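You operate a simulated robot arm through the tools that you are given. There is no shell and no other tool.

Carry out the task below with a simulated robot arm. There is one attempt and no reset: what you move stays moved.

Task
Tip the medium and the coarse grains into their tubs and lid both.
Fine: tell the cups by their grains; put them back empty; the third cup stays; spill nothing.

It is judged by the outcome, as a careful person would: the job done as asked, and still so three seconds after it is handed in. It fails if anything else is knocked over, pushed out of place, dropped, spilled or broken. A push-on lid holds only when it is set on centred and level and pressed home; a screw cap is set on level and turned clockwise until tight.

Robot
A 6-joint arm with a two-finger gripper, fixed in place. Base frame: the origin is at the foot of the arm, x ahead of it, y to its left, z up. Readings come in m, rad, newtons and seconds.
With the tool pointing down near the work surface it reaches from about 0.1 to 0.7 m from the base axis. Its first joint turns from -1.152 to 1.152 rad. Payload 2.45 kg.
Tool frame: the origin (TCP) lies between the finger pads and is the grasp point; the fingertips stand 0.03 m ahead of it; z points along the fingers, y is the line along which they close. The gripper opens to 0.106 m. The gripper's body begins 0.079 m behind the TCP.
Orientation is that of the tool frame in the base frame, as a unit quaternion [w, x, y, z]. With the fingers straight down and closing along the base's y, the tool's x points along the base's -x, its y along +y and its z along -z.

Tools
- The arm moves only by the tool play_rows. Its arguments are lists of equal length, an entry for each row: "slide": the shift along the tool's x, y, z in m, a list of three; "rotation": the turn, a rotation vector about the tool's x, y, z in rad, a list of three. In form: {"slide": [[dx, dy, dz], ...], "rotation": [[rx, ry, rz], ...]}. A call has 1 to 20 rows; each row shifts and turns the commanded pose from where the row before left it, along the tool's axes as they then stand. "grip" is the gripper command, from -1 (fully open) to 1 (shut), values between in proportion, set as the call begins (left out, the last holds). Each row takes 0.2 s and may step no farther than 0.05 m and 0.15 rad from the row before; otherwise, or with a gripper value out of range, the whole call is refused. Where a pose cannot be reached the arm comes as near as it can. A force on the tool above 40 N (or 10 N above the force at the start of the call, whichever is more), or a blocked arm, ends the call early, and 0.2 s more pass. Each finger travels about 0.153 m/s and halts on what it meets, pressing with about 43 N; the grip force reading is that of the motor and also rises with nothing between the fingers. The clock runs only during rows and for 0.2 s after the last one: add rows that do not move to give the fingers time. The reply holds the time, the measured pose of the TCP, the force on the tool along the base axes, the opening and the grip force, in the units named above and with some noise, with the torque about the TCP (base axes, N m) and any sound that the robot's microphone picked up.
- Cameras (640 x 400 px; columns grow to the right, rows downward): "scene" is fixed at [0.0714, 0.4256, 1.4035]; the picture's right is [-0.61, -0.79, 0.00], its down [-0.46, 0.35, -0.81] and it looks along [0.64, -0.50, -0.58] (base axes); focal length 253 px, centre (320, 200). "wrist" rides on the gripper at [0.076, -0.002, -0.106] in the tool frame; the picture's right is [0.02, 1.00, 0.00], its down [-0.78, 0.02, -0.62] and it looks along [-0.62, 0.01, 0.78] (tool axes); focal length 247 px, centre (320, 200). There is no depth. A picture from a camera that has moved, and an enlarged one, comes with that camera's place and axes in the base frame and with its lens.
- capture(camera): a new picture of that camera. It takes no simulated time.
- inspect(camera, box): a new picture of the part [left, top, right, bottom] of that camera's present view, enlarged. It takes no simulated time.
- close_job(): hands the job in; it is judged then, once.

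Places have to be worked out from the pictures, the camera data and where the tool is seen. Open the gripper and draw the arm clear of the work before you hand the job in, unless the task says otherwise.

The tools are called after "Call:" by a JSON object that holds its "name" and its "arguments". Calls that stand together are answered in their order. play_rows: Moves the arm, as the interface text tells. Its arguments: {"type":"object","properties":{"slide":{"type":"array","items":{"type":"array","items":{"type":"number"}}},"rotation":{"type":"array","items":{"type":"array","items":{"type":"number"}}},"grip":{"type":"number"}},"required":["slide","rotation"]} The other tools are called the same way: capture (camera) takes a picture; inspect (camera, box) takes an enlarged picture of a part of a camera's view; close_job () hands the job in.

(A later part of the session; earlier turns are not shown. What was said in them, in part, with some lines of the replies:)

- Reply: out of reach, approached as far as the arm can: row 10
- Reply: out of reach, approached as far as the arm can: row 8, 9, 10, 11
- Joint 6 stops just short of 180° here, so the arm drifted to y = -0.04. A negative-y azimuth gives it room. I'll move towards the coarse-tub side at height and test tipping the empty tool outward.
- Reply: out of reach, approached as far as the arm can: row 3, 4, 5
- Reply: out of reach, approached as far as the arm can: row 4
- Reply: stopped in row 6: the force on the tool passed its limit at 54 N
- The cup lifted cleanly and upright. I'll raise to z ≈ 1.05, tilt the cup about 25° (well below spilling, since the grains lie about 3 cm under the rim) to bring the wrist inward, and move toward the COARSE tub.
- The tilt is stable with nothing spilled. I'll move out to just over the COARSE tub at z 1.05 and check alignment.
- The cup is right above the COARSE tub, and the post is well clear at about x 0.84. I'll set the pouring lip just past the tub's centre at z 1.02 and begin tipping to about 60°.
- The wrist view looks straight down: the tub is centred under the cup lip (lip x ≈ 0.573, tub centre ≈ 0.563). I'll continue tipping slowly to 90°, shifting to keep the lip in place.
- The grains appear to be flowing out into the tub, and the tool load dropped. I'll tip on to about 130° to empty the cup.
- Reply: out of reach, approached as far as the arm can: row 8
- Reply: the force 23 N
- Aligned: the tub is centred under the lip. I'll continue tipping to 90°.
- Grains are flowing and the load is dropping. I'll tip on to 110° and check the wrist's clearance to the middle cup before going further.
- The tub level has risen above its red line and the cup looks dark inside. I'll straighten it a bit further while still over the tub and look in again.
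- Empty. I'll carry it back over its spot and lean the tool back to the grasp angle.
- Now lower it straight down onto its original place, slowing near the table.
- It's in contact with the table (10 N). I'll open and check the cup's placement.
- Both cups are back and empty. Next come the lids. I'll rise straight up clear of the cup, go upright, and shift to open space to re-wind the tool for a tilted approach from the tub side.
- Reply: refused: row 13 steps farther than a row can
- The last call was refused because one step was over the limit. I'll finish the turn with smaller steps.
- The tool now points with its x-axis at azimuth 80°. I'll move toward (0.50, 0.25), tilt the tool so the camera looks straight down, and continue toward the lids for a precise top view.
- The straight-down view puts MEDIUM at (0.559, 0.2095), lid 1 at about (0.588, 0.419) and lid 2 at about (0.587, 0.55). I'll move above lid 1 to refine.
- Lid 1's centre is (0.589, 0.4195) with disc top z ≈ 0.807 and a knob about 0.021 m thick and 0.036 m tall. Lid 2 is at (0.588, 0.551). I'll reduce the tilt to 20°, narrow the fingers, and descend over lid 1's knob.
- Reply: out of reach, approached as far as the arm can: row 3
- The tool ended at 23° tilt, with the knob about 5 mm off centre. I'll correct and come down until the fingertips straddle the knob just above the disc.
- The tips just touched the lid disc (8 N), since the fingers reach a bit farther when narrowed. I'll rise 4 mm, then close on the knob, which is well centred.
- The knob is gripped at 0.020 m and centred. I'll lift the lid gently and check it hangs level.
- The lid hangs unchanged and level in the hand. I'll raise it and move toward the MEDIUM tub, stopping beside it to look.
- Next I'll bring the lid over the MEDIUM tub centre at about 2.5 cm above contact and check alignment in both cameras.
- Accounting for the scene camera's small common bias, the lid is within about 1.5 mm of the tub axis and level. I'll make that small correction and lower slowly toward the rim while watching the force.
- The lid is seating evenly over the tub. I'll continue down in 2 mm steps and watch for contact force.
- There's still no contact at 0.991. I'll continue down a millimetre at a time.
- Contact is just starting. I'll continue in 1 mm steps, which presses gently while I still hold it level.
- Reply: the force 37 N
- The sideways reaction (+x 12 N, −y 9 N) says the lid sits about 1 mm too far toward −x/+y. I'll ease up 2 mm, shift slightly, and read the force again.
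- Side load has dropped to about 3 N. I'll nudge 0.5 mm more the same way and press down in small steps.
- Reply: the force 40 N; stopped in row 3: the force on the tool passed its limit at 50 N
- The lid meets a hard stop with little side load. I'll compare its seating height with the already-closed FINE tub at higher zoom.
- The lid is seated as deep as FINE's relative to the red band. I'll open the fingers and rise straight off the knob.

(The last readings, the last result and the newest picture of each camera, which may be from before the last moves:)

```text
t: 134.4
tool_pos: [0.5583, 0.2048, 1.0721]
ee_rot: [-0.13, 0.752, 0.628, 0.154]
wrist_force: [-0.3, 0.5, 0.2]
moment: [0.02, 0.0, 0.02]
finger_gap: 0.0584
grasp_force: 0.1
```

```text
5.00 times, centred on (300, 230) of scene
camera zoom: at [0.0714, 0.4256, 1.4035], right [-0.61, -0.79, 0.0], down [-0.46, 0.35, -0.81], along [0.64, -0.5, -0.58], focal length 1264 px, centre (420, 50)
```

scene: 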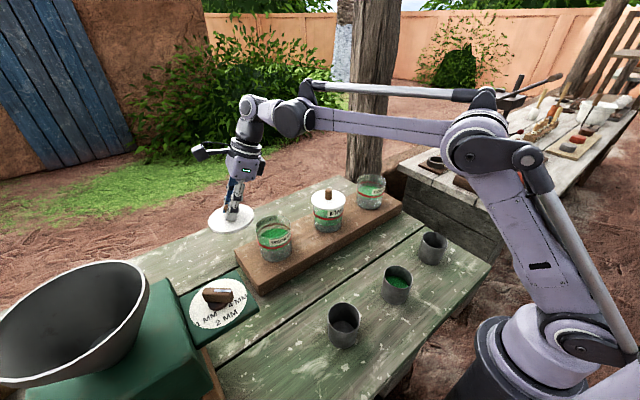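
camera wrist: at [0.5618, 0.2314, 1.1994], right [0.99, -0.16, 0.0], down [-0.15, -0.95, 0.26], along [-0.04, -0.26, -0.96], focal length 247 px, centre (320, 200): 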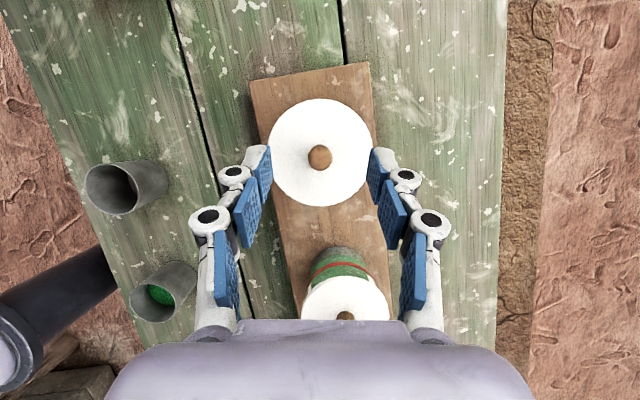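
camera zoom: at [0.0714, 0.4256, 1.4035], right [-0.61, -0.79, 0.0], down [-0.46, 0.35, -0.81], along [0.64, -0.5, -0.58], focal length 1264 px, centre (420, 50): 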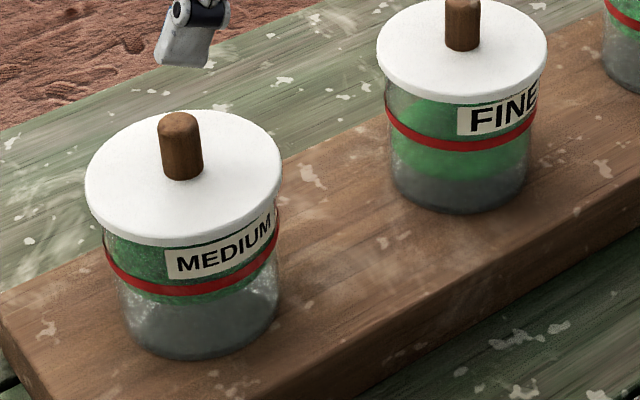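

The MEDIUM lid is on, level and centred. To make sure it's fully home, I'll close the fingers, go upright above the knob and press straight down on it.

Call:
{"name": "play_rows", "arguments": {"slide": [[0, 0, 0], [0, 0, 0], [0, 0, 0], [0.0044, 0.001, 0.015], [0, 0, 0.015], [0, 0, 0]], "rotation": [[0, -0.1344, 0], [0, -0.1344, 0], [0, -0.1344, 0], [0, 0, 0], [0, 0, 0], [0, 0, 0]], "grip": 1}}

Call:
{"name": "capture", "arguments": {"camera": "wrist"}}

Call:
{"name": "inspect", "arguments": {"camera": "scene", "box": [240, 160, 360, 270]}}

```text
t: 135.8
tool_pos: [0.5601, 0.2079, 1.0412]
ee_rot: [-0.002, 0.766, 0.643, -0.001]
wrist_force: [-0.2, -0.4, -0.6]
moment: [0.04, 0.05, 0.0]
finger_gap: 0.0
grasp_force: 28.4
```

```text
taken
camera wrist: at [0.5721, 0.2826, 1.1482], right [0.99, -0.15, 0.0], down [-0.12, -0.78, 0.62], along [-0.1, -0.61, -0.78], focal length 247 px, centre (320, 200)
```

wrist: 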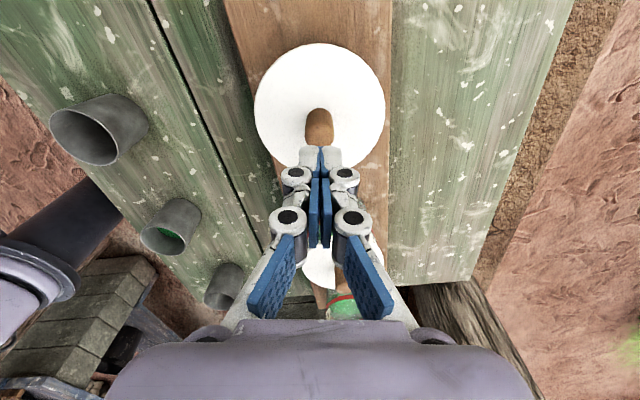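

```text
3.64 times, centred on (300, 215) of scene
camera zoom: at [0.0714, 0.4256, 1.4035], right [-0.61, -0.79, 0.0], down [-0.46, 0.35, -0.81], along [0.64, -0.5, -0.58], focal length 920 px, centre (393, 146)
```

zoom: 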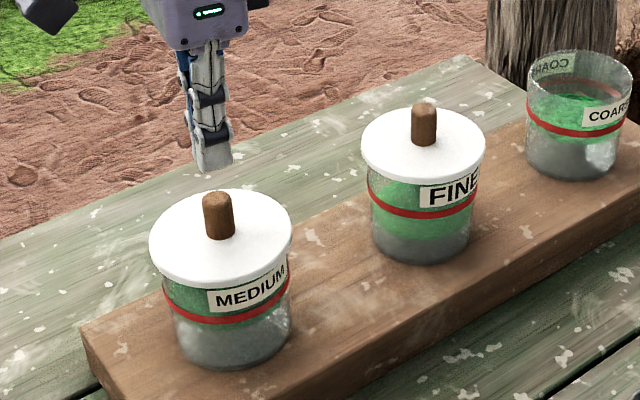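

The closed fingertips are lined up over the knob. I'll descend in small steps until contact and press.

Call:
{"name": "play_rows", "arguments": {"slide": [[0.001, 0, 0.004], [0, 0, 0.004], [0, 0, 0.003], [0, 0, 0.002], [0, 0, 0.002], [0, 0, 0.002], [0, 0, 0.001], [0, 0, 0.001], [0, 0, 0.001], [0, 0, 0.001], [0, 0, 0.001], [0, 0, 0.001], [0, 0, 0.001], [0, 0, 0.001]], "rotation": [[0, 0, 0], [0, 0, 0], [0, 0, 0], [0, 0, 0], [0, 0, 0], [0, 0, 0], [0, 0, 0], [0, 0, 0], [0, 0, 0], [0, 0, 0], [0, 0, 0], [0, 0, 0], [0, 0, 0], [0, 0, 0]]}}

Call:
{"name": "inspect", "arguments": {"camera": "scene", "box": [240, 160, 360, 270]}}

```text
t: 138.8
tool_pos: [0.5594, 0.2101, 1.0175]
ee_rot: [-0.001, 0.767, 0.642, 0.0]
wrist_force: [-1.0, -0.7, -0.3]
moment: [0.01, -0.02, 0.02]
finger_gap: 0.0002
grasp_force: 28.2
```

```text
3.64 times, centred on (300, 215) of scene
camera zoom: at [0.0714, 0.4256, 1.4035], right [-0.61, -0.79, 0.0], down [-0.46, 0.35, -0.81], along [0.64, -0.5, -0.58], focal length 920 px, centre (393, 146)
```

zoom: 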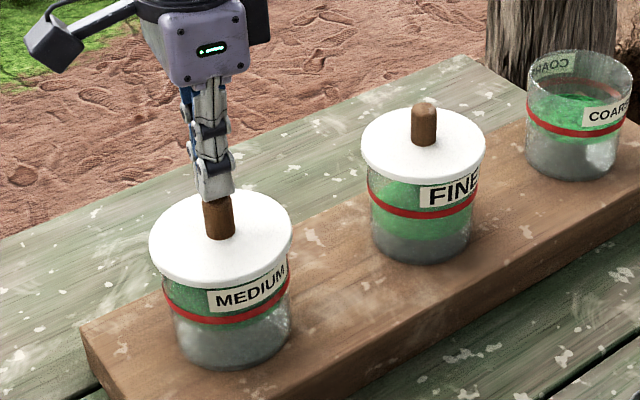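

Call:
{"name": "play_rows", "arguments": {"slide": [[0, 0, 0.001], [0, 0, 0.001], [0, 0, 0.001], [0, 0, 0.001], [0, 0, 0.001], [0, 0, 0.001], [0, 0, 0.001], [0, 0, 0.001], [0, 0, 0.001], [0, 0, 0.001], [0, 0, 0.001], [0, 0, 0.001]], "rotation": [[0, 0, 0], [0, 0, 0], [0, 0, 0], [0, 0, 0], [0, 0, 0], [0, 0, 0], [0, 0, 0], [0, 0, 0], [0, 0, 0], [0, 0, 0], [0, 0, 0], [0, 0, 0]]}}

Call:
{"name": "inspect", "arguments": {"camera": "scene", "box": [240, 160, 360, 270]}}

```text
t: 140.7
tool_pos: [0.5607, 0.2089, 1.0122]
ee_rot: [-0.002, 0.766, 0.643, 0.001]
wrist_force: [-1.0, 0.3, 10.0]
moment: [0.02, 0.0, 0.01]
finger_gap: 0.0057
grasp_force: 28.7
stopped in row 9: the force on the tool passed its limit at 44 N (the readings are from after the stop); the commanded pose is now the measured one
```

```text
3.64 times, centred on (300, 215) of scene
camera zoom: at [0.0712, 0.4255, 1.4035], right [-0.61, -0.79, 0.0], down [-0.46, 0.35, -0.81], along [0.64, -0.5, -0.58], focal length 920 px, centre (393, 146)
```

zoom: 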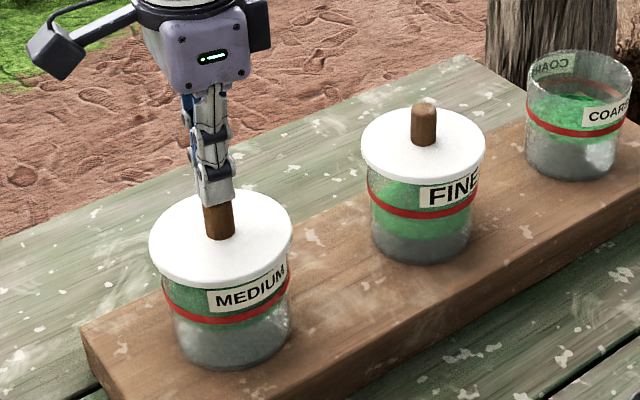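

The lid held firm at 44 N with no further movement, so MEDIUM is home. I'll rise, open the fingers, tilt to 40° and move over to lid 2 at about (0.588, 0.551).

Call:
{"name": "play_rows", "arguments": {"slide": [[0, 0, -0.02], [0, 0, -0.025], [0, 0, -0.025], [0, 0, 0]], "rotation": [[0, 0, 0], [0, 0, 0], [0, 0, 0], [0, 0, 0]]}}

Call:
{"name": "play_rows", "arguments": {"slide": [[0, 0, 0], [0, 0, 0], [0, 0, 0], [0, 0, 0], [0, 0, 0], [0.021, -0.0041, 0.0389], [0.021, -0.0041, 0.0389], [0.021, -0.0041, 0.0389], [0.021, -0.0041, 0.0389], [0, 0, 0]], "rotation": [[0, 0.1396, 0], [0, 0.1396, 0], [0, 0.1396, 0], [0, 0.1396, 0], [0, 0.1397, 0], [0, 0, 0], [0, 0, 0], [0, 0, 0], [0, 0, 0], [0, 0, 0]], "grip": -0.1}}

Call:
{"name": "capture", "arguments": {"camera": "wrist"}}

Call:
{"name": "capture", "arguments": {"camera": "scene"}}

```text
t: 141.7
tool_pos: [0.5606, 0.21, 1.0834]
ee_rot: [-0.002, 0.766, 0.643, 0.0]
wrist_force: [0.3, 0.6, -0.6]
moment: [-0.01, -0.03, 0.01]
finger_gap: 0.0002
grasp_force: 29.3
```

```text
t: 143.9
tool_pos: [0.5731, 0.3733, 1.0167]
ee_rot: [-0.22, 0.721, 0.603, 0.263]
wrist_force: [0.6, -0.4, -0.3]
moment: [0.0, -0.02, 0.0]
finger_gap: 0.0585
grasp_force: 0.1
```

```text
taken
camera wrist: at [0.5694, 0.3636, 1.1463], right [0.99, -0.16, 0.01], down [-0.16, -0.99, -0.03], along [0.02, 0.03, -1.0], focal length 247 px, centre (320, 200)
```

wrist: 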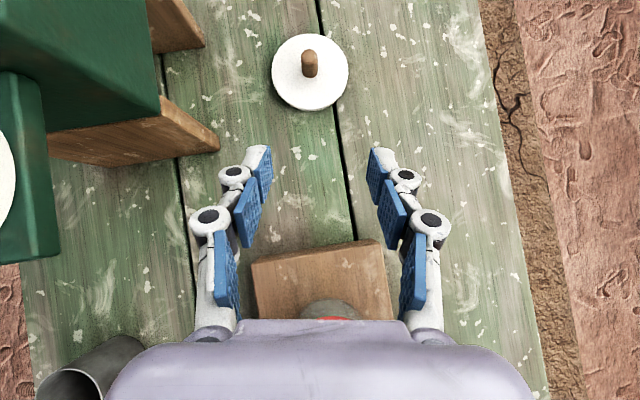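

```text
taken
```

scene: 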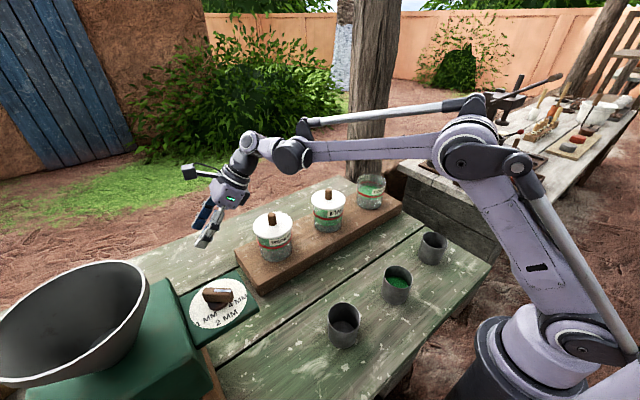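

Lid 2's disc centre measures (0.589, 0.5505). I'll continue to a pre-grasp point above its knob.

Call:
{"name": "play_rows", "arguments": {"slide": [[0.0127, -0.0031, 0.0359], [0.0127, -0.0031, 0.0359], [0.0127, -0.0031, 0.0359], [0.0127, -0.0031, 0.0359], [0.0127, -0.0031, 0.0359], [0, 0, 0]], "rotation": [[0, 0, 0], [0, 0, 0], [0, 0, 0], [0, 0, 0], [0, 0, 0], [0, 0, 0]]}}

Call:
{"name": "capture", "arguments": {"camera": "wrist"}}

Call:
{"name": "capture", "arguments": {"camera": "scene"}}

```text
t: 145.3
tool_pos: [0.5872, 0.5387, 0.9198]
ee_rot: [-0.221, 0.72, 0.603, 0.263]
wrist_force: [-0.1, -0.4, -0.1]
moment: [0.03, -0.03, 0.0]
finger_gap: 0.0585
grasp_force: 0.0
```

```text
taken
camera wrist: at [0.5834, 0.5291, 1.0504], right [0.99, -0.16, 0.01], down [-0.16, -0.99, -0.03], along [0.02, 0.03, -1.0], focal length 247 px, centre (320, 200)
```

wrist: 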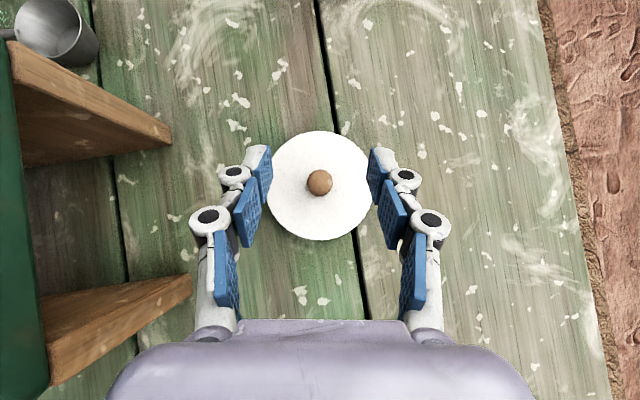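

```text
taken
```

scene: 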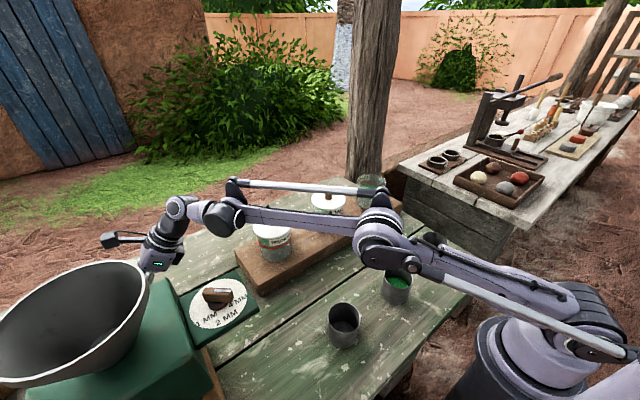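

Fingers are centred on the knob. I'll descend to TCP z ≈ 0.846, leaving the tips about 4 mm above the disc.

Call:
{"name": "play_rows", "arguments": {"slide": [[-0.0123, 0.0002, 0.0139], [-0.0123, 0.0002, 0.0139], [-0.0123, 0.0002, 0.0139], [-0.0122, 0, 0.0137], [0, 0, 0]], "rotation": [[0, 0, 0], [0, 0, 0], [0, 0, 0], [0, 0, 0], [0, 0, 0]]}}

Call:
{"name": "capture", "arguments": {"camera": "wrist"}}

```text
t: 146.5
tool_pos: [0.587, 0.5369, 0.8468]
ee_rot: [-0.222, 0.72, 0.603, 0.262]
wrist_force: [-0.5, -1.3, 0.4]
moment: [0.01, 0.03, 0.03]
finger_gap: 0.0584
grasp_force: 0.1
```

```text
taken
camera wrist: at [0.5833, 0.5264, 0.976], right [0.99, -0.16, 0.01], down [-0.16, -0.99, -0.03], along [0.02, 0.03, -1.0], focal length 247 px, centre (320, 200)
```

wrist: 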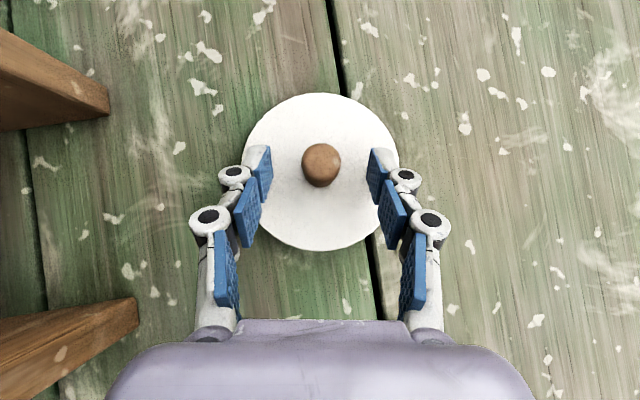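

Well aligned with no contact. I'll close on the knob and lift slightly.

Call:
{"name": "play_rows", "arguments": {"slide": [[0, 0, 0], [0, 0, 0], [0, 0, 0], [0, 0, 0]], "rotation": [[0, 0, 0], [0, 0, 0], [0, 0, 0], [0, 0, 0]], "grip": 1}}

Call:
{"name": "capture", "arguments": {"camera": "wrist"}}

Call:
{"name": "play_rows", "arguments": {"slide": [[0.0032, 0, -0.0038], [0.0064, 0, -0.0077], [0.0128, 0, -0.0153], [0.0128, 0, -0.0153], [0, 0, 0]], "rotation": [[0, 0, 0], [0, 0, 0], [0, 0, 0], [0, 0, 0], [0, 0, 0]]}}

Call:
{"name": "capture", "arguments": {"camera": "wrist"}}

Call:
{"name": "capture", "arguments": {"camera": "scene"}}

```text
t: 147.5
tool_pos: [0.5866, 0.5371, 0.8473]
ee_rot: [-0.221, 0.72, 0.603, 0.263]
wrist_force: [-0.4, 0.1, 0.9]
moment: [-0.04, -0.08, 0.0]
finger_gap: 0.0201
grasp_force: 42.5
```

```text
taken
camera wrist: at [0.5833, 0.5265, 0.9763], right [0.99, -0.16, 0.01], down [-0.16, -0.99, -0.03], along [0.02, 0.03, -1.0], focal length 247 px, centre (320, 200)
```

wrist: 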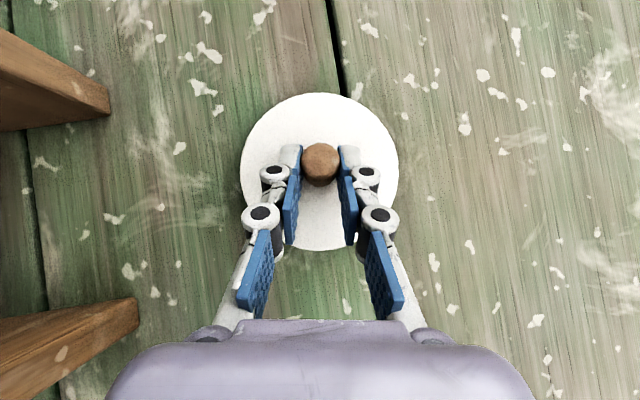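

```text
t: 148.7
tool_pos: [0.5863, 0.5375, 0.9025]
ee_rot: [-0.222, 0.719, 0.603, 0.263]
wrist_force: [0.2, 0.5, -0.4]
moment: [0.0, -0.01, 0.02]
finger_gap: 0.02
grasp_force: 42.8
```

```text
taken
camera wrist: at [0.5831, 0.5264, 1.0322], right [0.99, -0.16, 0.01], down [-0.16, -0.99, -0.03], along [0.02, 0.03, -1.0], focal length 247 px, centre (320, 200)
```

wrist: 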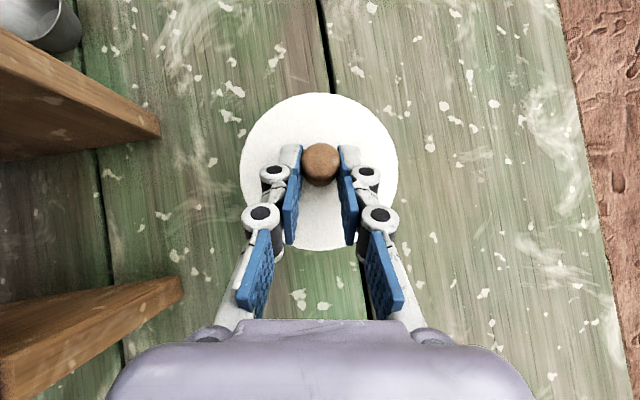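

```text
taken
```

scene: 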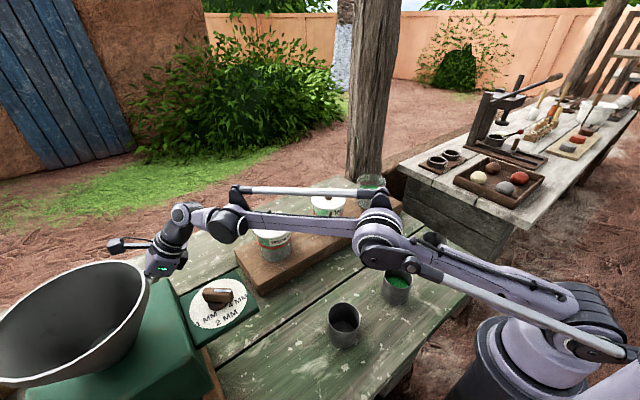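

Lid 2 is held level and unchanged in the hand view. I'll carry it up and back over the tubs at z ≈ 1.08, with its underside clear of the knobs.

Call:
{"name": "play_rows", "arguments": {"slide": [[-0.0015, -0.0005, -0.0399], [-0.0015, -0.0005, -0.0399], [-0.0015, -0.0005, -0.0399], [-0.0015, -0.0005, -0.0399], [-0.0015, -0.0005, -0.0399], [-0.0015, -0.0005, -0.0399], [0, 0, 0]], "rotation": [[0, 0, 0], [0, 0, 0], [0, 0, 0], [0, 0, 0], [0, 0, 0], [0, 0, 0], [0, 0, 0]]}}

Call:
{"name": "play_rows", "arguments": {"slide": [[-0.032, -0.0062, -0.0268], [-0.032, -0.0062, -0.0268], [-0.032, -0.0062, -0.0268], [-0.032, -0.0062, -0.0268], [-0.032, -0.0062, -0.0268], [-0.032, -0.0062, -0.0268], [-0.032, -0.0062, -0.0268], [-0.032, -0.0062, -0.0268], [-0.032, -0.0062, -0.0268], [-0.032, -0.0062, -0.0268], [0, 0, 0]], "rotation": [[0, 0, 0], [0, 0, 0], [0, 0, 0], [0, 0, 0], [0, 0, 0], [0, 0, 0], [0, 0, 0], [0, 0, 0], [0, 0, 0], [0, 0, 0], [0, 0, 0]]}}

Call:
{"name": "capture", "arguments": {"camera": "wrist"}}

Call:
{"name": "capture", "arguments": {"camera": "scene"}}

```text
t: 150.3
tool_pos: [0.5553, 0.3779, 1.0804]
ee_rot: [-0.222, 0.72, 0.603, 0.263]
wrist_force: [-0.1, 0.4, -0.3]
moment: [-0.02, -0.03, -0.03]
finger_gap: 0.02
grasp_force: 42.7
```

```text
t: 152.7
tool_pos: [0.4215, -0.0234, 1.0767]
ee_rot: [-0.221, 0.72, 0.603, 0.263]
wrist_force: [-0.5, -0.4, -0.2]
moment: [-0.03, -0.02, -0.02]
finger_gap: 0.02
grasp_force: 43.3
```

```text
taken
camera wrist: at [0.4187, -0.0338, 1.2063], right [0.99, -0.16, 0.01], down [-0.16, -0.99, -0.03], along [0.02, 0.03, -1.0], focal length 247 px, centre (320, 200)
```

wrist: 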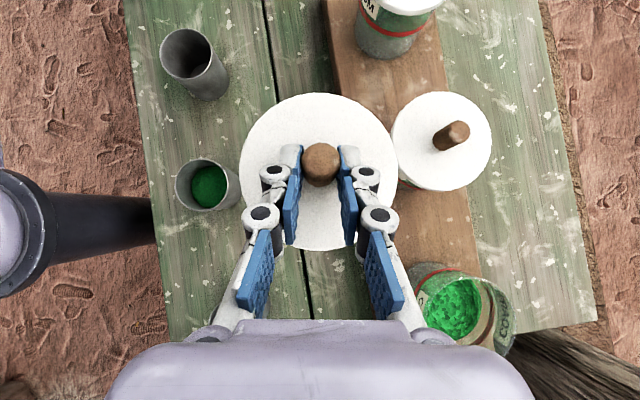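

```text
taken
```

scene: 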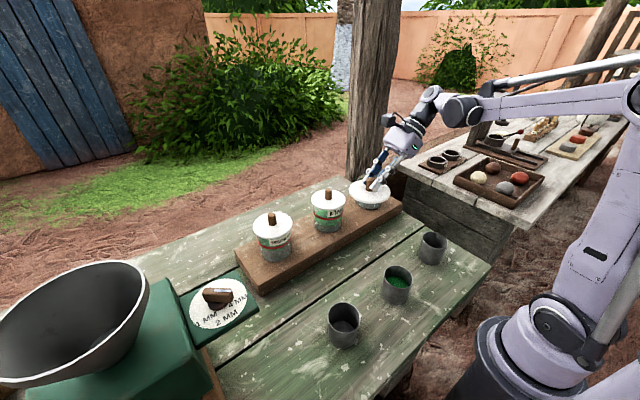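

The COARSE tub is coming into view at the lower right. I'll shift along the table so it appears beside the lid, for an accurate fix on its centre.

Call:
{"name": "play_rows", "arguments": {"slide": [[-0.0272, 0.0022, -0.0229], [-0.0272, 0.0022, -0.0229], [-0.0272, 0.0022, -0.0229], [-0.0272, 0.0022, -0.0229], [0, 0, 0]], "rotation": [[0, 0, 0], [0, 0, 0], [0, 0, 0], [0, 0, 0], [0, 0, 0]]}}

Call:
{"name": "capture", "arguments": {"camera": "wrist"}}

Call:
{"name": "inspect", "arguments": {"camera": "wrist", "box": [400, 120, 540, 260]}}

```text
t: 153.9
tool_pos: [0.4057, -0.1642, 1.0772]
ee_rot: [-0.222, 0.72, 0.603, 0.262]
wrist_force: [-0.5, -0.4, -0.2]
moment: [0.04, -0.01, 0.0]
finger_gap: 0.0197
grasp_force: 43.2
```

```text
taken
camera wrist: at [0.4034, -0.1742, 1.2068], right [0.99, -0.16, 0.01], down [-0.16, -0.99, -0.03], along [0.02, 0.03, -1.0], focal length 247 px, centre (320, 200)
```

wrist: 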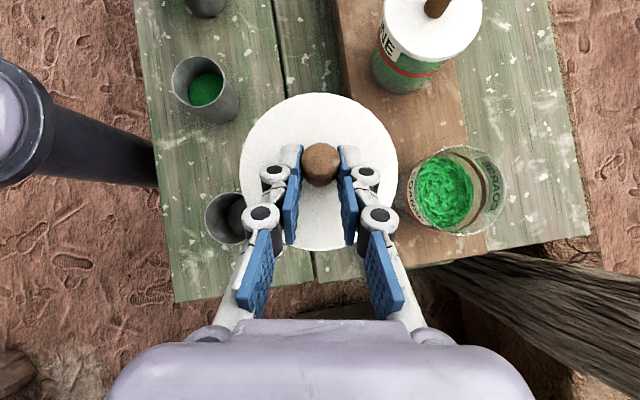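

```text
2.86 times, centred on (470, 190) of wrist
camera zoom: at [0.4034, -0.1742, 1.2068], right [0.99, -0.16, 0.01], down [-0.16, -0.99, -0.03], along [0.02, 0.03, -1.0], focal length 706 px, centre (-109, 229)
```

zoom: 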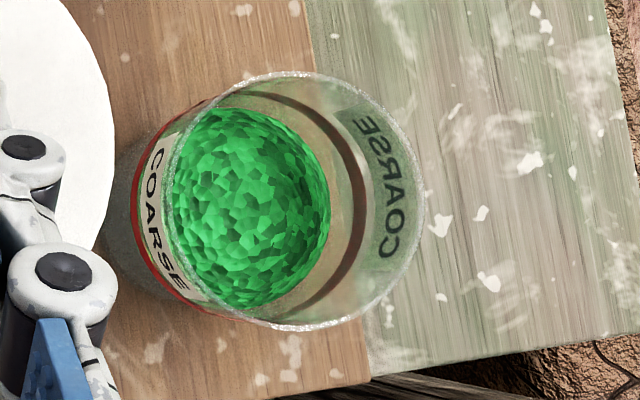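

The COARSE tub centre measures about (0.5605, -0.180) by combining views. I'll move the lid over it at z ≈ 1.047 and compare lid and tub in the scene camera.

Call:
{"name": "play_rows", "arguments": {"slide": [[-0.0052, 0.0391, 0.0055], [-0.0052, 0.0391, 0.0055], [-0.0052, 0.0391, 0.0055], [-0.0052, 0.0391, 0.0055], [0, 0, 0]], "rotation": [[0, 0, 0], [0, 0, 0], [0, 0, 0], [0, 0, 0], [0, 0, 0]]}}

Call:
{"name": "inspect", "arguments": {"camera": "scene", "box": [330, 150, 410, 220]}}

Call:
{"name": "capture", "arguments": {"camera": "wrist"}}

```text
t: 155.1
tool_pos: [0.562, -0.1927, 1.0458]
ee_rot: [-0.221, 0.72, 0.603, 0.263]
wrist_force: [-0.5, 0.6, -0.5]
moment: [-0.01, 0.01, 0.0]
finger_gap: 0.0197
grasp_force: 43.3
```

```text
5.71 times, centred on (370, 185) of scene
camera zoom: at [0.0714, 0.4256, 1.4035], right [-0.61, -0.79, 0.0], down [-0.46, 0.35, -0.81], along [0.64, -0.5, -0.58], focal length 1445 px, centre (34, 286)
```

zoom: 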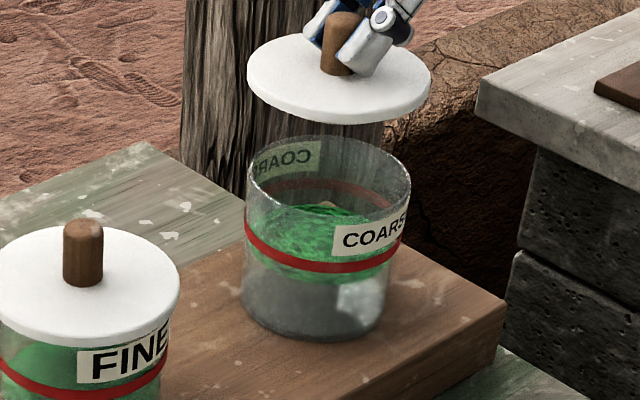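

```text
taken
camera wrist: at [0.5576, -0.2034, 1.1762], right [0.99, -0.16, 0.01], down [-0.16, -0.99, -0.03], along [0.02, 0.03, -1.0], focal length 247 px, centre (320, 200)
```

wrist: 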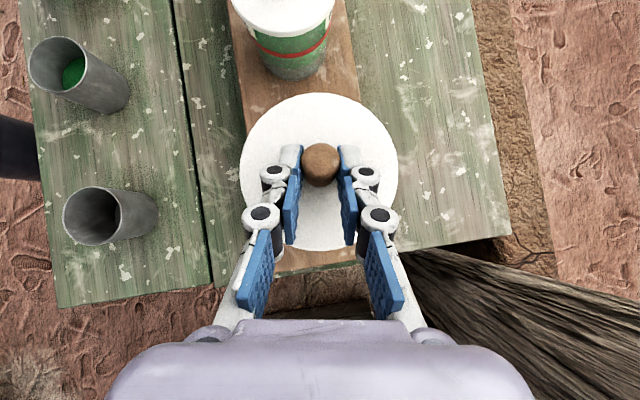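

The lid and tub line up within a couple of millimetres. I'll take a few still readings to average out pose noise before lowering.

Call:
{"name": "play_rows", "arguments": {"slide": [[0, 0, 0]], "rotation": [[0, 0, 0]]}}

Call:
{"name": "play_rows", "arguments": {"slide": [[0, 0, 0]], "rotation": [[0, 0, 0]]}}

Call:
{"name": "play_rows", "arguments": {"slide": [[0, 0, 0]], "rotation": [[0, 0, 0]]}}

Call:
{"name": "inspect", "arguments": {"camera": "scene", "box": [353, 150, 393, 190]}}

```text
t: 155.5
tool_pos: [0.5592, -0.1939, 1.0459]
ee_rot: [-0.222, 0.719, 0.604, 0.263]
wrist_force: [0.0, 0.1, -0.2]
moment: [-0.01, 0.02, 0.0]
finger_gap: 0.0197
grasp_force: 43.0
```

```text
t: 155.9
tool_pos: [0.5605, -0.1925, 1.0477]
ee_rot: [-0.222, 0.72, 0.603, 0.263]
wrist_force: [-1.1, -0.2, -0.2]
moment: [-0.03, -0.01, 0.0]
finger_gap: 0.0196
grasp_force: 42.8
```

```text
t: 156.3
tool_pos: [0.5602, -0.1941, 1.0463]
ee_rot: [-0.221, 0.72, 0.604, 0.262]
wrist_force: [-0.5, 0.3, -0.3]
moment: [-0.01, -0.03, 0.01]
finger_gap: 0.0197
grasp_force: 43.1
```

```text
10.00 times, centred on (373, 170) of scene
camera zoom: at [0.0714, 0.4256, 1.4035], right [-0.61, -0.79, 0.0], down [-0.46, 0.35, -0.81], along [0.64, -0.5, -0.58], focal length 2529 px, centre (-210, 500)
```

zoom: 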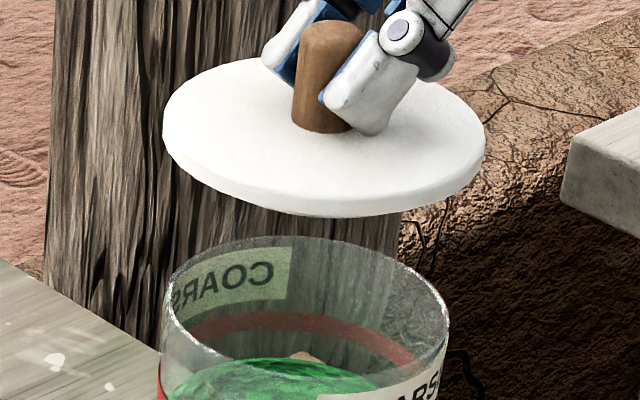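

The averaged pose puts the lid about 2 mm too far in +x. I'll correct that and lower to just above the rim.

Call:
{"name": "play_rows", "arguments": {"slide": [[-0.0056, -0.0004, 0.0065], [-0.0056, -0.0004, 0.0065], [-0.0056, -0.0004, 0.0065], [-0.0056, -0.0004, 0.0065], [-0.0056, -0.0003, 0.0065], [-0.0055, 0, 0.0065], [0, 0, 0]], "rotation": [[0, 0, 0], [0, 0, 0], [0, 0, 0], [0, 0, 0], [0, 0, 0], [0, 0, 0], [0, 0, 0]]}}

Call:
{"name": "inspect", "arguments": {"camera": "scene", "box": [348, 160, 393, 205]}}

```text
t: 157.9
tool_pos: [0.5572, -0.1924, 0.9944]
ee_rot: [-0.222, 0.72, 0.603, 0.262]
wrist_force: [0.4, -0.5, -1.1]
moment: [-0.02, 0.0, -0.01]
finger_gap: 0.0197
grasp_force: 42.9
```

```text
8.89 times, centred on (370, 182) of scene
camera zoom: at [0.0714, 0.4256, 1.4035], right [-0.61, -0.79, 0.0], down [-0.46, 0.35, -0.81], along [0.64, -0.5, -0.58], focal length 2248 px, centre (-129, 356)
```

zoom: 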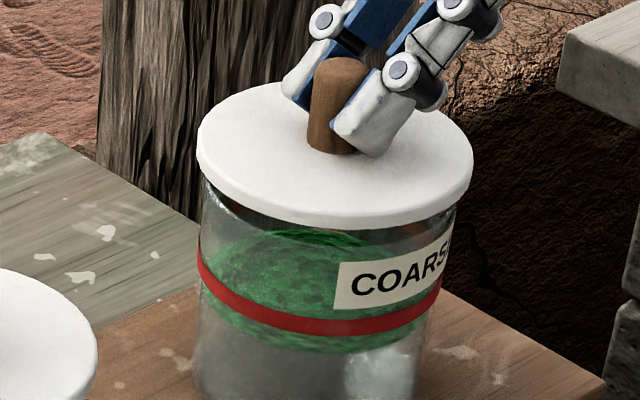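

Alignment is good. I'll go on down in 1 mm steps toward contact.

Call:
{"name": "play_rows", "arguments": {"slide": [[-0.00064, 0, 0.00077], [-0.00064, 0, 0.00077], [-0.00064, 0, 0.00077], [-0.00064, 0, 0.00077], [-0.00064, 0, 0.00077], [-0.00064, 0, 0.00077], [0, 0, 0]], "rotation": [[0, 0, 0], [0, 0, 0], [0, 0, 0], [0, 0, 0], [0, 0, 0], [0, 0, 0], [0, 0, 0]]}}

Call:
{"name": "play_rows", "arguments": {"slide": [[-0.00064, 0, 0.00077], [-0.00064, 0, 0.00077], [0, 0, 0]], "rotation": [[0, 0, 0], [0, 0, 0], [0, 0, 0]]}}

```text
t: 159.5
tool_pos: [0.5578, -0.1924, 0.9901]
ee_rot: [-0.223, 0.719, 0.604, 0.262]
wrist_force: [0.5, -0.2, -1.7]
moment: [-0.04, 0.03, -0.01]
finger_gap: 0.0195
grasp_force: 42.8
```

```text
t: 160.3
tool_pos: [0.5576, -0.1922, 0.9861]
ee_rot: [-0.222, 0.72, 0.603, 0.262]
wrist_force: [0.3, 0.2, -0.4]
moment: [0.01, -0.02, -0.01]
finger_gap: 0.0198
grasp_force: 43.1
```

Call:
{"name": "play_rows", "arguments": {"slide": [[-0.00064, 0, 0.00077], [-0.00064, 0, 0.00077], [0, 0, 0]], "rotation": [[0, 0, 0], [0, 0, 0], [0, 0, 0]]}}

Call:
{"name": "inspect", "arguments": {"camera": "scene", "box": [348, 160, 393, 205]}}

```text
t: 161.1
tool_pos: [0.558, -0.1918, 0.9852]
ee_rot: [-0.222, 0.719, 0.604, 0.262]
wrist_force: [-0.4, 0.1, 0.1]
moment: [-0.02, 0.05, 0.0]
finger_gap: 0.0196
grasp_force: 43.3
```

```text
8.89 times, centred on (370, 182) of scene
camera zoom: at [0.0714, 0.4256, 1.4035], right [-0.61, -0.79, 0.0], down [-0.46, 0.35, -0.81], along [0.64, -0.5, -0.58], focal length 2248 px, centre (-129, 356)
```

zoom: 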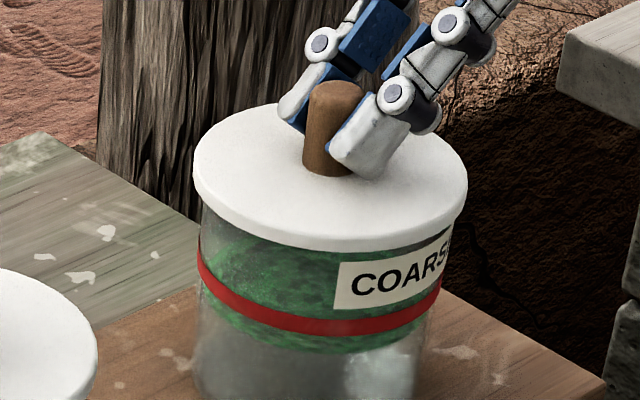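

There's no contact force yet and it looks well centred. I'll continue.

Call:
{"name": "play_rows", "arguments": {"slide": [[-0.00064, 0, 0.00077], [-0.00064, 0, 0.00077], [0, 0, 0]], "rotation": [[0, 0, 0], [0, 0, 0], [0, 0, 0]]}}

Call:
{"name": "play_rows", "arguments": {"slide": [[-0.00064, 0, 0.00077], [0, 0, 0]], "rotation": [[0, 0, 0], [0, 0, 0]]}}

```text
t: 161.9
tool_pos: [0.5574, -0.1927, 0.9845]
ee_rot: [-0.222, 0.719, 0.603, 0.263]
wrist_force: [1.0, -5.5, 10.2]
moment: [0.13, -0.23, 0.04]
finger_gap: 0.0196
grasp_force: 42.7
```

```text
t: 162.5
tool_pos: [0.5587, -0.1923, 0.9842]
ee_rot: [-0.222, 0.72, 0.602, 0.264]
wrist_force: [3.1, -10.1, 25.8]
moment: [0.18, -0.2, 0.07]
finger_gap: 0.0197
grasp_force: 42.9
```

Contact has begun, with a sideways push of about 10 N toward −y. I'll ease up 1.5 mm, shift 1 mm that way, and press again.

Call:
{"name": "play_rows", "arguments": {"slide": [[0.0003, 0.0005, -0.0017], [0, 0, 0]], "rotation": [[0, 0, 0], [0, 0, 0]]}}

Call:
{"name": "play_rows", "arguments": {"slide": [[-0.00064, 0, 0.00077], [0, 0, 0]], "rotation": [[0, 0, 0], [0, 0, 0]]}}

Call:
{"name": "play_rows", "arguments": {"slide": [[-0.00064, 0, 0.00077], [0, 0, 0]], "rotation": [[0, 0, 0], [0, 0, 0]]}}

```text
t: 163.1
tool_pos: [0.5581, -0.1925, 0.9834]
ee_rot: [-0.223, 0.719, 0.604, 0.262]
wrist_force: [-2.4, -0.2, 13.1]
moment: [0.52, -0.12, 0.18]
finger_gap: 0.0194
grasp_force: 42.8
```

```text
t: 163.7
tool_pos: [0.5579, -0.1926, 0.9836]
ee_rot: [-0.222, 0.72, 0.602, 0.264]
wrist_force: [-3.9, -1.4, 22.5]
moment: [0.1, 0.03, 0.18]
finger_gap: 0.0196
grasp_force: 43.2
```

```text
t: 164.3
tool_pos: [0.5579, -0.1917, 0.9837]
ee_rot: [-0.222, 0.719, 0.603, 0.265]
wrist_force: [-4.4, -4.8, 37.0]
moment: [-0.05, 0.01, 0.13]
finger_gap: 0.0195
grasp_force: 43.4
```

It's at a firm stop at 37 N with little side load. I'll check the seating in the scene view before releasing.

Call:
{"name": "inspect", "arguments": {"camera": "scene", "box": [348, 160, 393, 205]}}

Call:
{"name": "capture", "arguments": {"camera": "wrist"}}

```text
8.89 times, centred on (370, 182) of scene
camera zoom: at [0.0707, 0.4257, 1.4035], right [-0.61, -0.79, 0.0], down [-0.46, 0.35, -0.81], along [0.64, -0.5, -0.58], focal length 2248 px, centre (-129, 356)
```

zoom: 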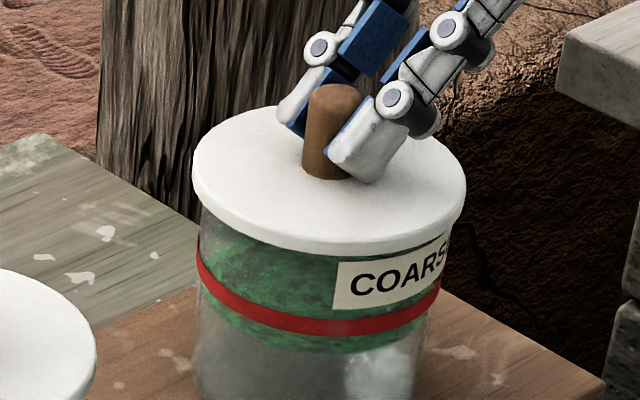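

```text
taken
camera wrist: at [0.554, -0.2033, 1.1127], right [0.99, -0.16, 0.01], down [-0.16, -0.99, -0.03], along [0.02, 0.03, -1.0], focal length 247 px, centre (320, 200)
```

wrist: 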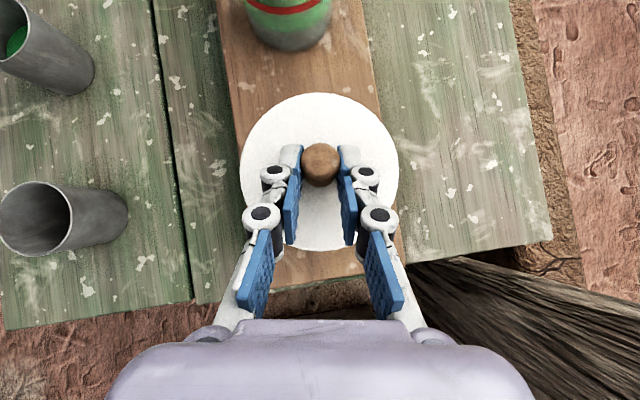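

It looks level and centred. I'll ease off the preload, open, and rise straight off the knob.

Call:
{"name": "play_rows", "arguments": {"slide": [[0.00064, 0, -0.00077], [0, 0, 0]], "rotation": [[0, 0, 0], [0, 0, 0]]}}

Call:
{"name": "play_rows", "arguments": {"slide": [[0, 0, 0], [0, 0, 0], [0, 0, 0]], "rotation": [[0, 0, 0], [0, 0, 0], [0, 0, 0]], "grip": -0.1}}

Call:
{"name": "play_rows", "arguments": {"slide": [[0.0064, 0, -0.0077], [0.0128, 0, -0.0153], [0.0193, 0, -0.023], [0.0193, 0, -0.023], [0, 0, 0]], "rotation": [[0, 0, 0], [0, 0, 0], [0, 0, 0], [0, 0, 0], [0, 0, 0]]}}

Call:
{"name": "capture", "arguments": {"camera": "wrist"}}

Call:
{"name": "inspect", "arguments": {"camera": "scene", "box": [300, 160, 400, 240]}}

```text
t: 164.9
tool_pos: [0.5588, -0.1923, 0.9833]
ee_rot: [-0.222, 0.719, 0.603, 0.264]
wrist_force: [-4.4, -2.5, 25.6]
moment: [0.67, -0.05, 0.14]
finger_gap: 0.0196
grasp_force: 42.9
```

```text
t: 165.7
tool_pos: [0.5595, -0.1928, 0.9818]
ee_rot: [-0.221, 0.72, 0.603, 0.262]
wrist_force: [0.2, -0.8, -0.2]
moment: [-0.01, 0.0, -0.03]
finger_gap: 0.0582
grasp_force: 0.1
```

```text
t: 166.9
tool_pos: [0.5584, -0.193, 1.0734]
ee_rot: [-0.222, 0.72, 0.603, 0.262]
wrist_force: [-0.4, -0.7, -0.1]
moment: [0.0, 0.02, 0.03]
finger_gap: 0.0581
grasp_force: 0.0
```

```text
taken
camera wrist: at [0.5546, -0.2036, 1.2031], right [0.99, -0.16, 0.01], down [-0.16, -0.99, -0.03], along [0.02, 0.03, -1.0], focal length 247 px, centre (320, 200)
```

wrist: 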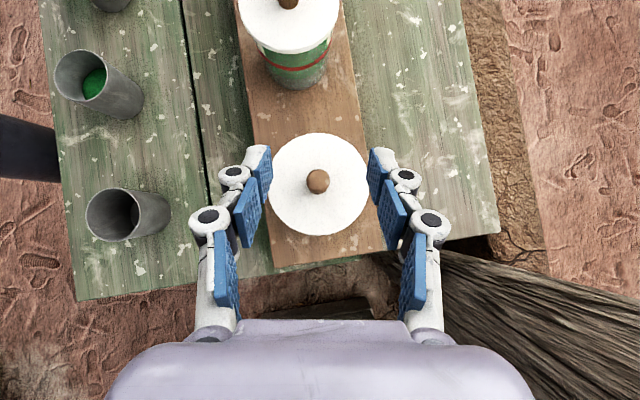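

```text
5.00 times, centred on (350, 200) of scene
camera zoom: at [0.0714, 0.4256, 1.4035], right [-0.61, -0.79, 0.0], down [-0.46, 0.35, -0.81], along [0.64, -0.5, -0.58], focal length 1264 px, centre (170, 200)
```

zoom: 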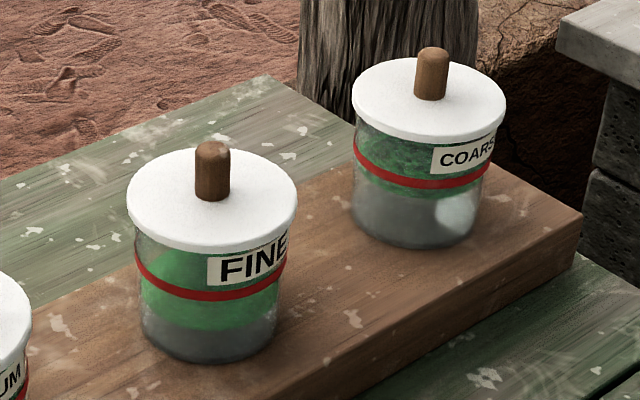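

The COARSE lid is on, with its centre at about (0.560, -0.1805). I'll close the fingers, go upright above its knob and press it home the same way.

Call:
{"name": "play_rows", "arguments": {"slide": [[0, 0, 0], [0, 0, 0], [0, 0, 0], [0, 0, 0], [0, 0, 0], [0.0126, -0.0006, 0.015], [0, 0, 0.015], [0, 0, 0.01], [0, 0, 0]], "rotation": [[0, -0.1396, 0], [0, -0.1396, 0], [0, -0.1396, 0], [0, -0.1396, 0], [0, -0.1396, 0], [0, 0, 0], [0, 0, 0], [0, 0, 0], [0, 0, 0]], "grip": 1}}

Call:
{"name": "capture", "arguments": {"camera": "wrist"}}

Call:
{"name": "inspect", "arguments": {"camera": "scene", "box": [320, 130, 420, 220]}}

```text
t: 168.9
tool_pos: [0.5605, -0.1798, 1.0332]
ee_rot: [-0.002, 0.766, 0.643, 0.001]
wrist_force: [-0.1, -1.2, -0.2]
moment: [-0.04, 0.0, -0.01]
finger_gap: 0.0
grasp_force: 29.0
```

```text
taken
camera wrist: at [0.5715, -0.106, 1.1379], right [0.99, -0.15, 0.0], down [-0.12, -0.78, 0.62], along [-0.1, -0.61, -0.79], focal length 247 px, centre (320, 200)
```

wrist: 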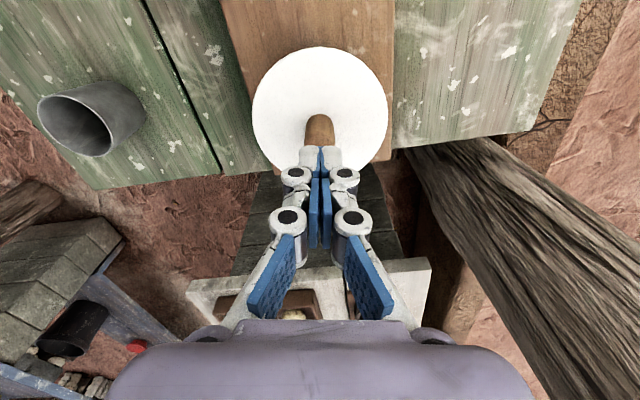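

```text
4.44 times, centred on (370, 175) of scene
camera zoom: at [0.0714, 0.4256, 1.4035], right [-0.61, -0.79, 0.0], down [-0.46, 0.35, -0.81], along [0.64, -0.5, -0.58], focal length 1124 px, centre (98, 311)
```

zoom: 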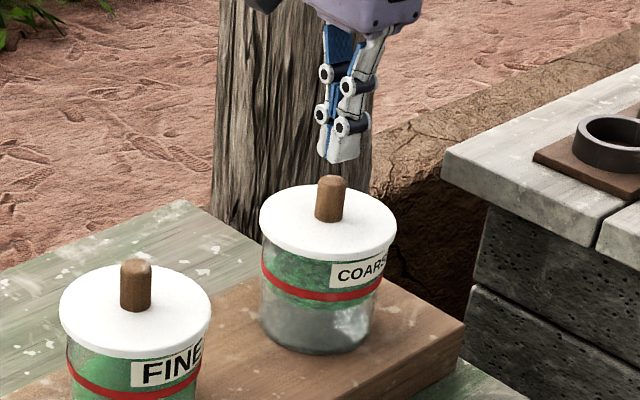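

Call:
{"name": "play_rows", "arguments": {"slide": [[0.0013, 0.0007, 0.003], [0, 0, 0.003], [0, 0, 0.003], [0, 0, 0.002], [0, 0, 0.002], [0, 0, 0.001], [0, 0, 0.001], [0, 0, 0.001], [0, 0, 0.001], [0, 0, 0.001], [0, 0, 0.001], [0, 0, 0.001], [0, 0, 0.001], [0, 0, 0.001], [0, 0, 0.001], [0, 0, 0.001], [0, 0, 0.001], [0, 0, 0.001]], "rotation": [[0, 0, 0], [0, 0, 0], [0, 0, 0], [0, 0, 0], [0, 0, 0], [0, 0, 0], [0, 0, 0], [0, 0, 0], [0, 0, 0], [0, 0, 0], [0, 0, 0], [0, 0, 0], [0, 0, 0], [0, 0, 0], [0, 0, 0], [0, 0, 0], [0, 0, 0], [0, 0, 0]]}}

Call:
{"name": "inspect", "arguments": {"camera": "scene", "box": [320, 130, 420, 220]}}

```text
t: 172.2
tool_pos: [0.5611, -0.1789, 1.0125]
ee_rot: [-0.001, 0.766, 0.642, 0.001]
wrist_force: [-1.0, 0.4, 9.2]
moment: [0.0, -0.02, 0.03]
finger_gap: 0.006
grasp_force: 28.8
stopped in row 16: the force on the tool passed its limit at 43 N (the readings are from after the stop); the commanded pose is now the measured one
```

```text
4.44 times, centred on (370, 175) of scene
camera zoom: at [0.0712, 0.4257, 1.4034], right [-0.61, -0.79, 0.0], down [-0.46, 0.35, -0.81], along [0.64, -0.5, -0.58], focal length 1124 px, centre (98, 311)
```

zoom: 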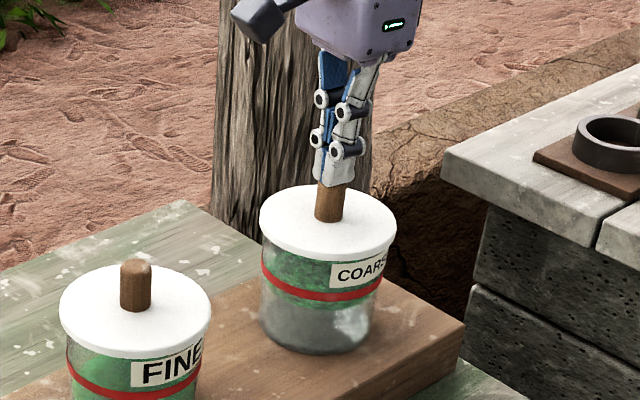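

It held at 43 N at the same height as MEDIUM (TCP 1.0125 vs 1.0122), so both lids are home. I'll rise, open the gripper and draw back clear to inspect everything.

Call:
{"name": "play_rows", "arguments": {"slide": [[0, 0, -0.02], [0, 0, -0.03], [0, 0, -0.03], [0, 0, -0.03], [0, 0, 0]], "rotation": [[0, 0, 0], [0, 0, 0], [0, 0, 0], [0, 0, 0], [0, 0, 0]]}}

Call:
{"name": "play_rows", "arguments": {"slide": [[0.035, -0.02, -0.01], [0.035, -0.02, -0.01], [0.035, -0.02, -0.01], [0.02, -0.03, -0.01], [0, -0.03, -0.01], [0, -0.03, -0.01], [0, 0, 0]], "rotation": [[0, 0, 0], [0, 0, 0], [0, 0, 0], [0, 0, 0], [0, 0, 0], [0, 0, 0], [0, 0, 0]], "grip": -1}}

Call:
{"name": "capture", "arguments": {"camera": "scene"}}

Call:
{"name": "capture", "arguments": {"camera": "wrist"}}

```text
t: 173.4
tool_pos: [0.5614, -0.1791, 1.1221]
ee_rot: [-0.001, 0.766, 0.643, 0.002]
wrist_force: [1.1, 0.2, 0.6]
moment: [0.0, 0.01, 0.01]
finger_gap: 0.0
grasp_force: 28.8
```

```text
t: 175.0
tool_pos: [0.435, -0.0312, 1.1824]
ee_rot: [-0.001, 0.767, 0.642, 0.002]
wrist_force: [0.2, -0.2, 0.6]
moment: [-0.03, 0.02, 0.03]
finger_gap: 0.106
grasp_force: 0.1
```

```text
taken
```

scene: 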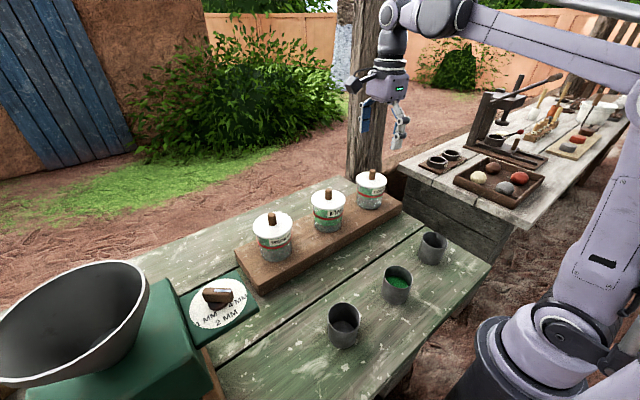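

```text
taken
camera wrist: at [0.4463, 0.0442, 1.2884], right [0.99, -0.15, 0.0], down [-0.12, -0.78, 0.62], along [-0.09, -0.61, -0.79], focal length 247 px, centre (320, 200)
```

wrist: 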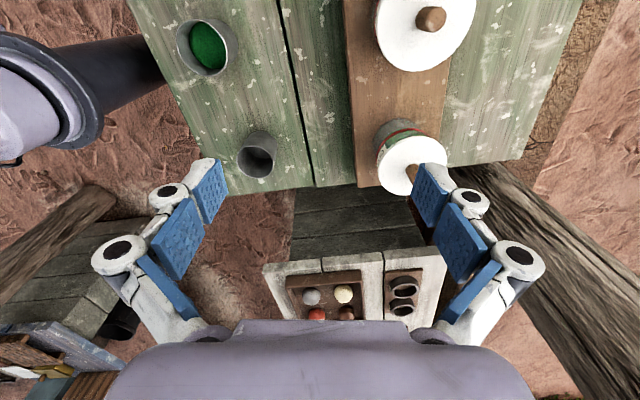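

The arm is clear and the gripper is open. I'll take a last close look at the tubs, cups and table for level lids and any spilled grains.

Call:
{"name": "inspect", "arguments": {"camera": "scene", "box": [230, 160, 420, 290]}}

Call:
{"name": "inspect", "arguments": {"camera": "scene", "box": [300, 210, 480, 360]}}

Call:
{"name": "inspect", "arguments": {"camera": "scene", "box": [245, 200, 305, 270]}}

Call:
{"name": "inspect", "arguments": {"camera": "scene", "box": [345, 160, 400, 215]}}

```text
3.08 times, centred on (325, 225) of scene
camera zoom: at [0.0714, 0.4256, 1.4035], right [-0.61, -0.79, 0.0], down [-0.46, 0.35, -0.81], along [0.64, -0.5, -0.58], focal length 778 px, centre (305, 123)
```

zoom: 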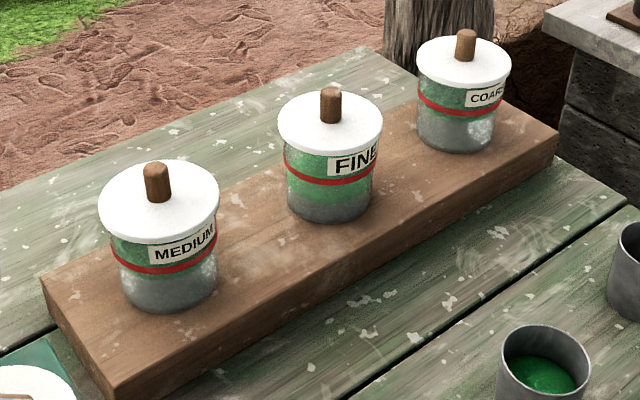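

```text
2.67 times, centred on (390, 285) of scene
camera zoom: at [0.0714, 0.4256, 1.4035], right [-0.61, -0.79, 0.0], down [-0.46, 0.35, -0.81], along [0.64, -0.5, -0.58], focal length 674 px, centre (133, -27)
```

zoom: 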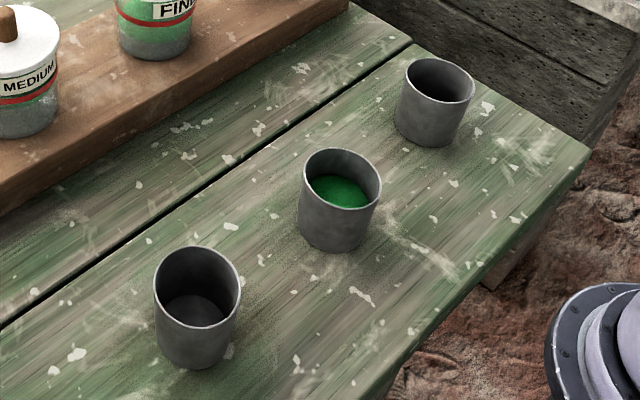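

```text
5.71 times, centred on (275, 235) of scene
camera zoom: at [0.0714, 0.4256, 1.4035], right [-0.61, -0.79, 0.0], down [-0.46, 0.35, -0.81], along [0.64, -0.5, -0.58], focal length 1445 px, centre (577, 0)
```

zoom: 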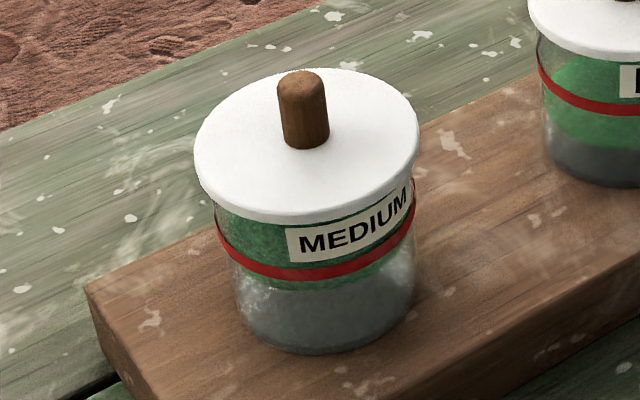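

```text
7.27 times, centred on (372, 188) of scene
camera zoom: at [0.0714, 0.4256, 1.4035], right [-0.61, -0.79, 0.0], down [-0.46, 0.35, -0.81], along [0.64, -0.5, -0.58], focal length 1839 px, centre (-62, 291)
```

zoom: 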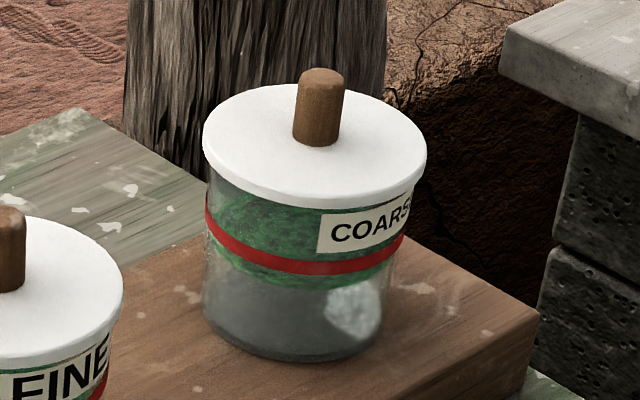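

The outcome matches what was asked:
- **Lids:** MEDIUM and COARSE are capped, level and centred.
- **Coarse and medium cups:** empty, and back in their original places.
- **Fine cup:** untouched.
- **Spills:** no grains on the table or board.

The gripper is open and the arm is clear, so I'm handing the job in.

Call:
{"name": "close_job", "arguments": {}}

```text
The job is handed in.
```

The medium and coarse grains are in their own tubs, and both tubs are lidded. I've handed the job in; the result hasn't come back yet.

- **Cups:** I told them apart by grain size. The medium and coarse cups are empty and back in their original places. The fine cup was never touched.
- **Lids:** Both looked level and centred in the last pictures. I pressed each one with more than 40 N, and both stopped at the same height. They sit about as deep as the lid already on FINE, within what the camera can measure.
- **Spills:** I saw no grains on the table or the board, and nothing was knocked over or moved out of place.

The gripper is open and the arm is clear of the work.
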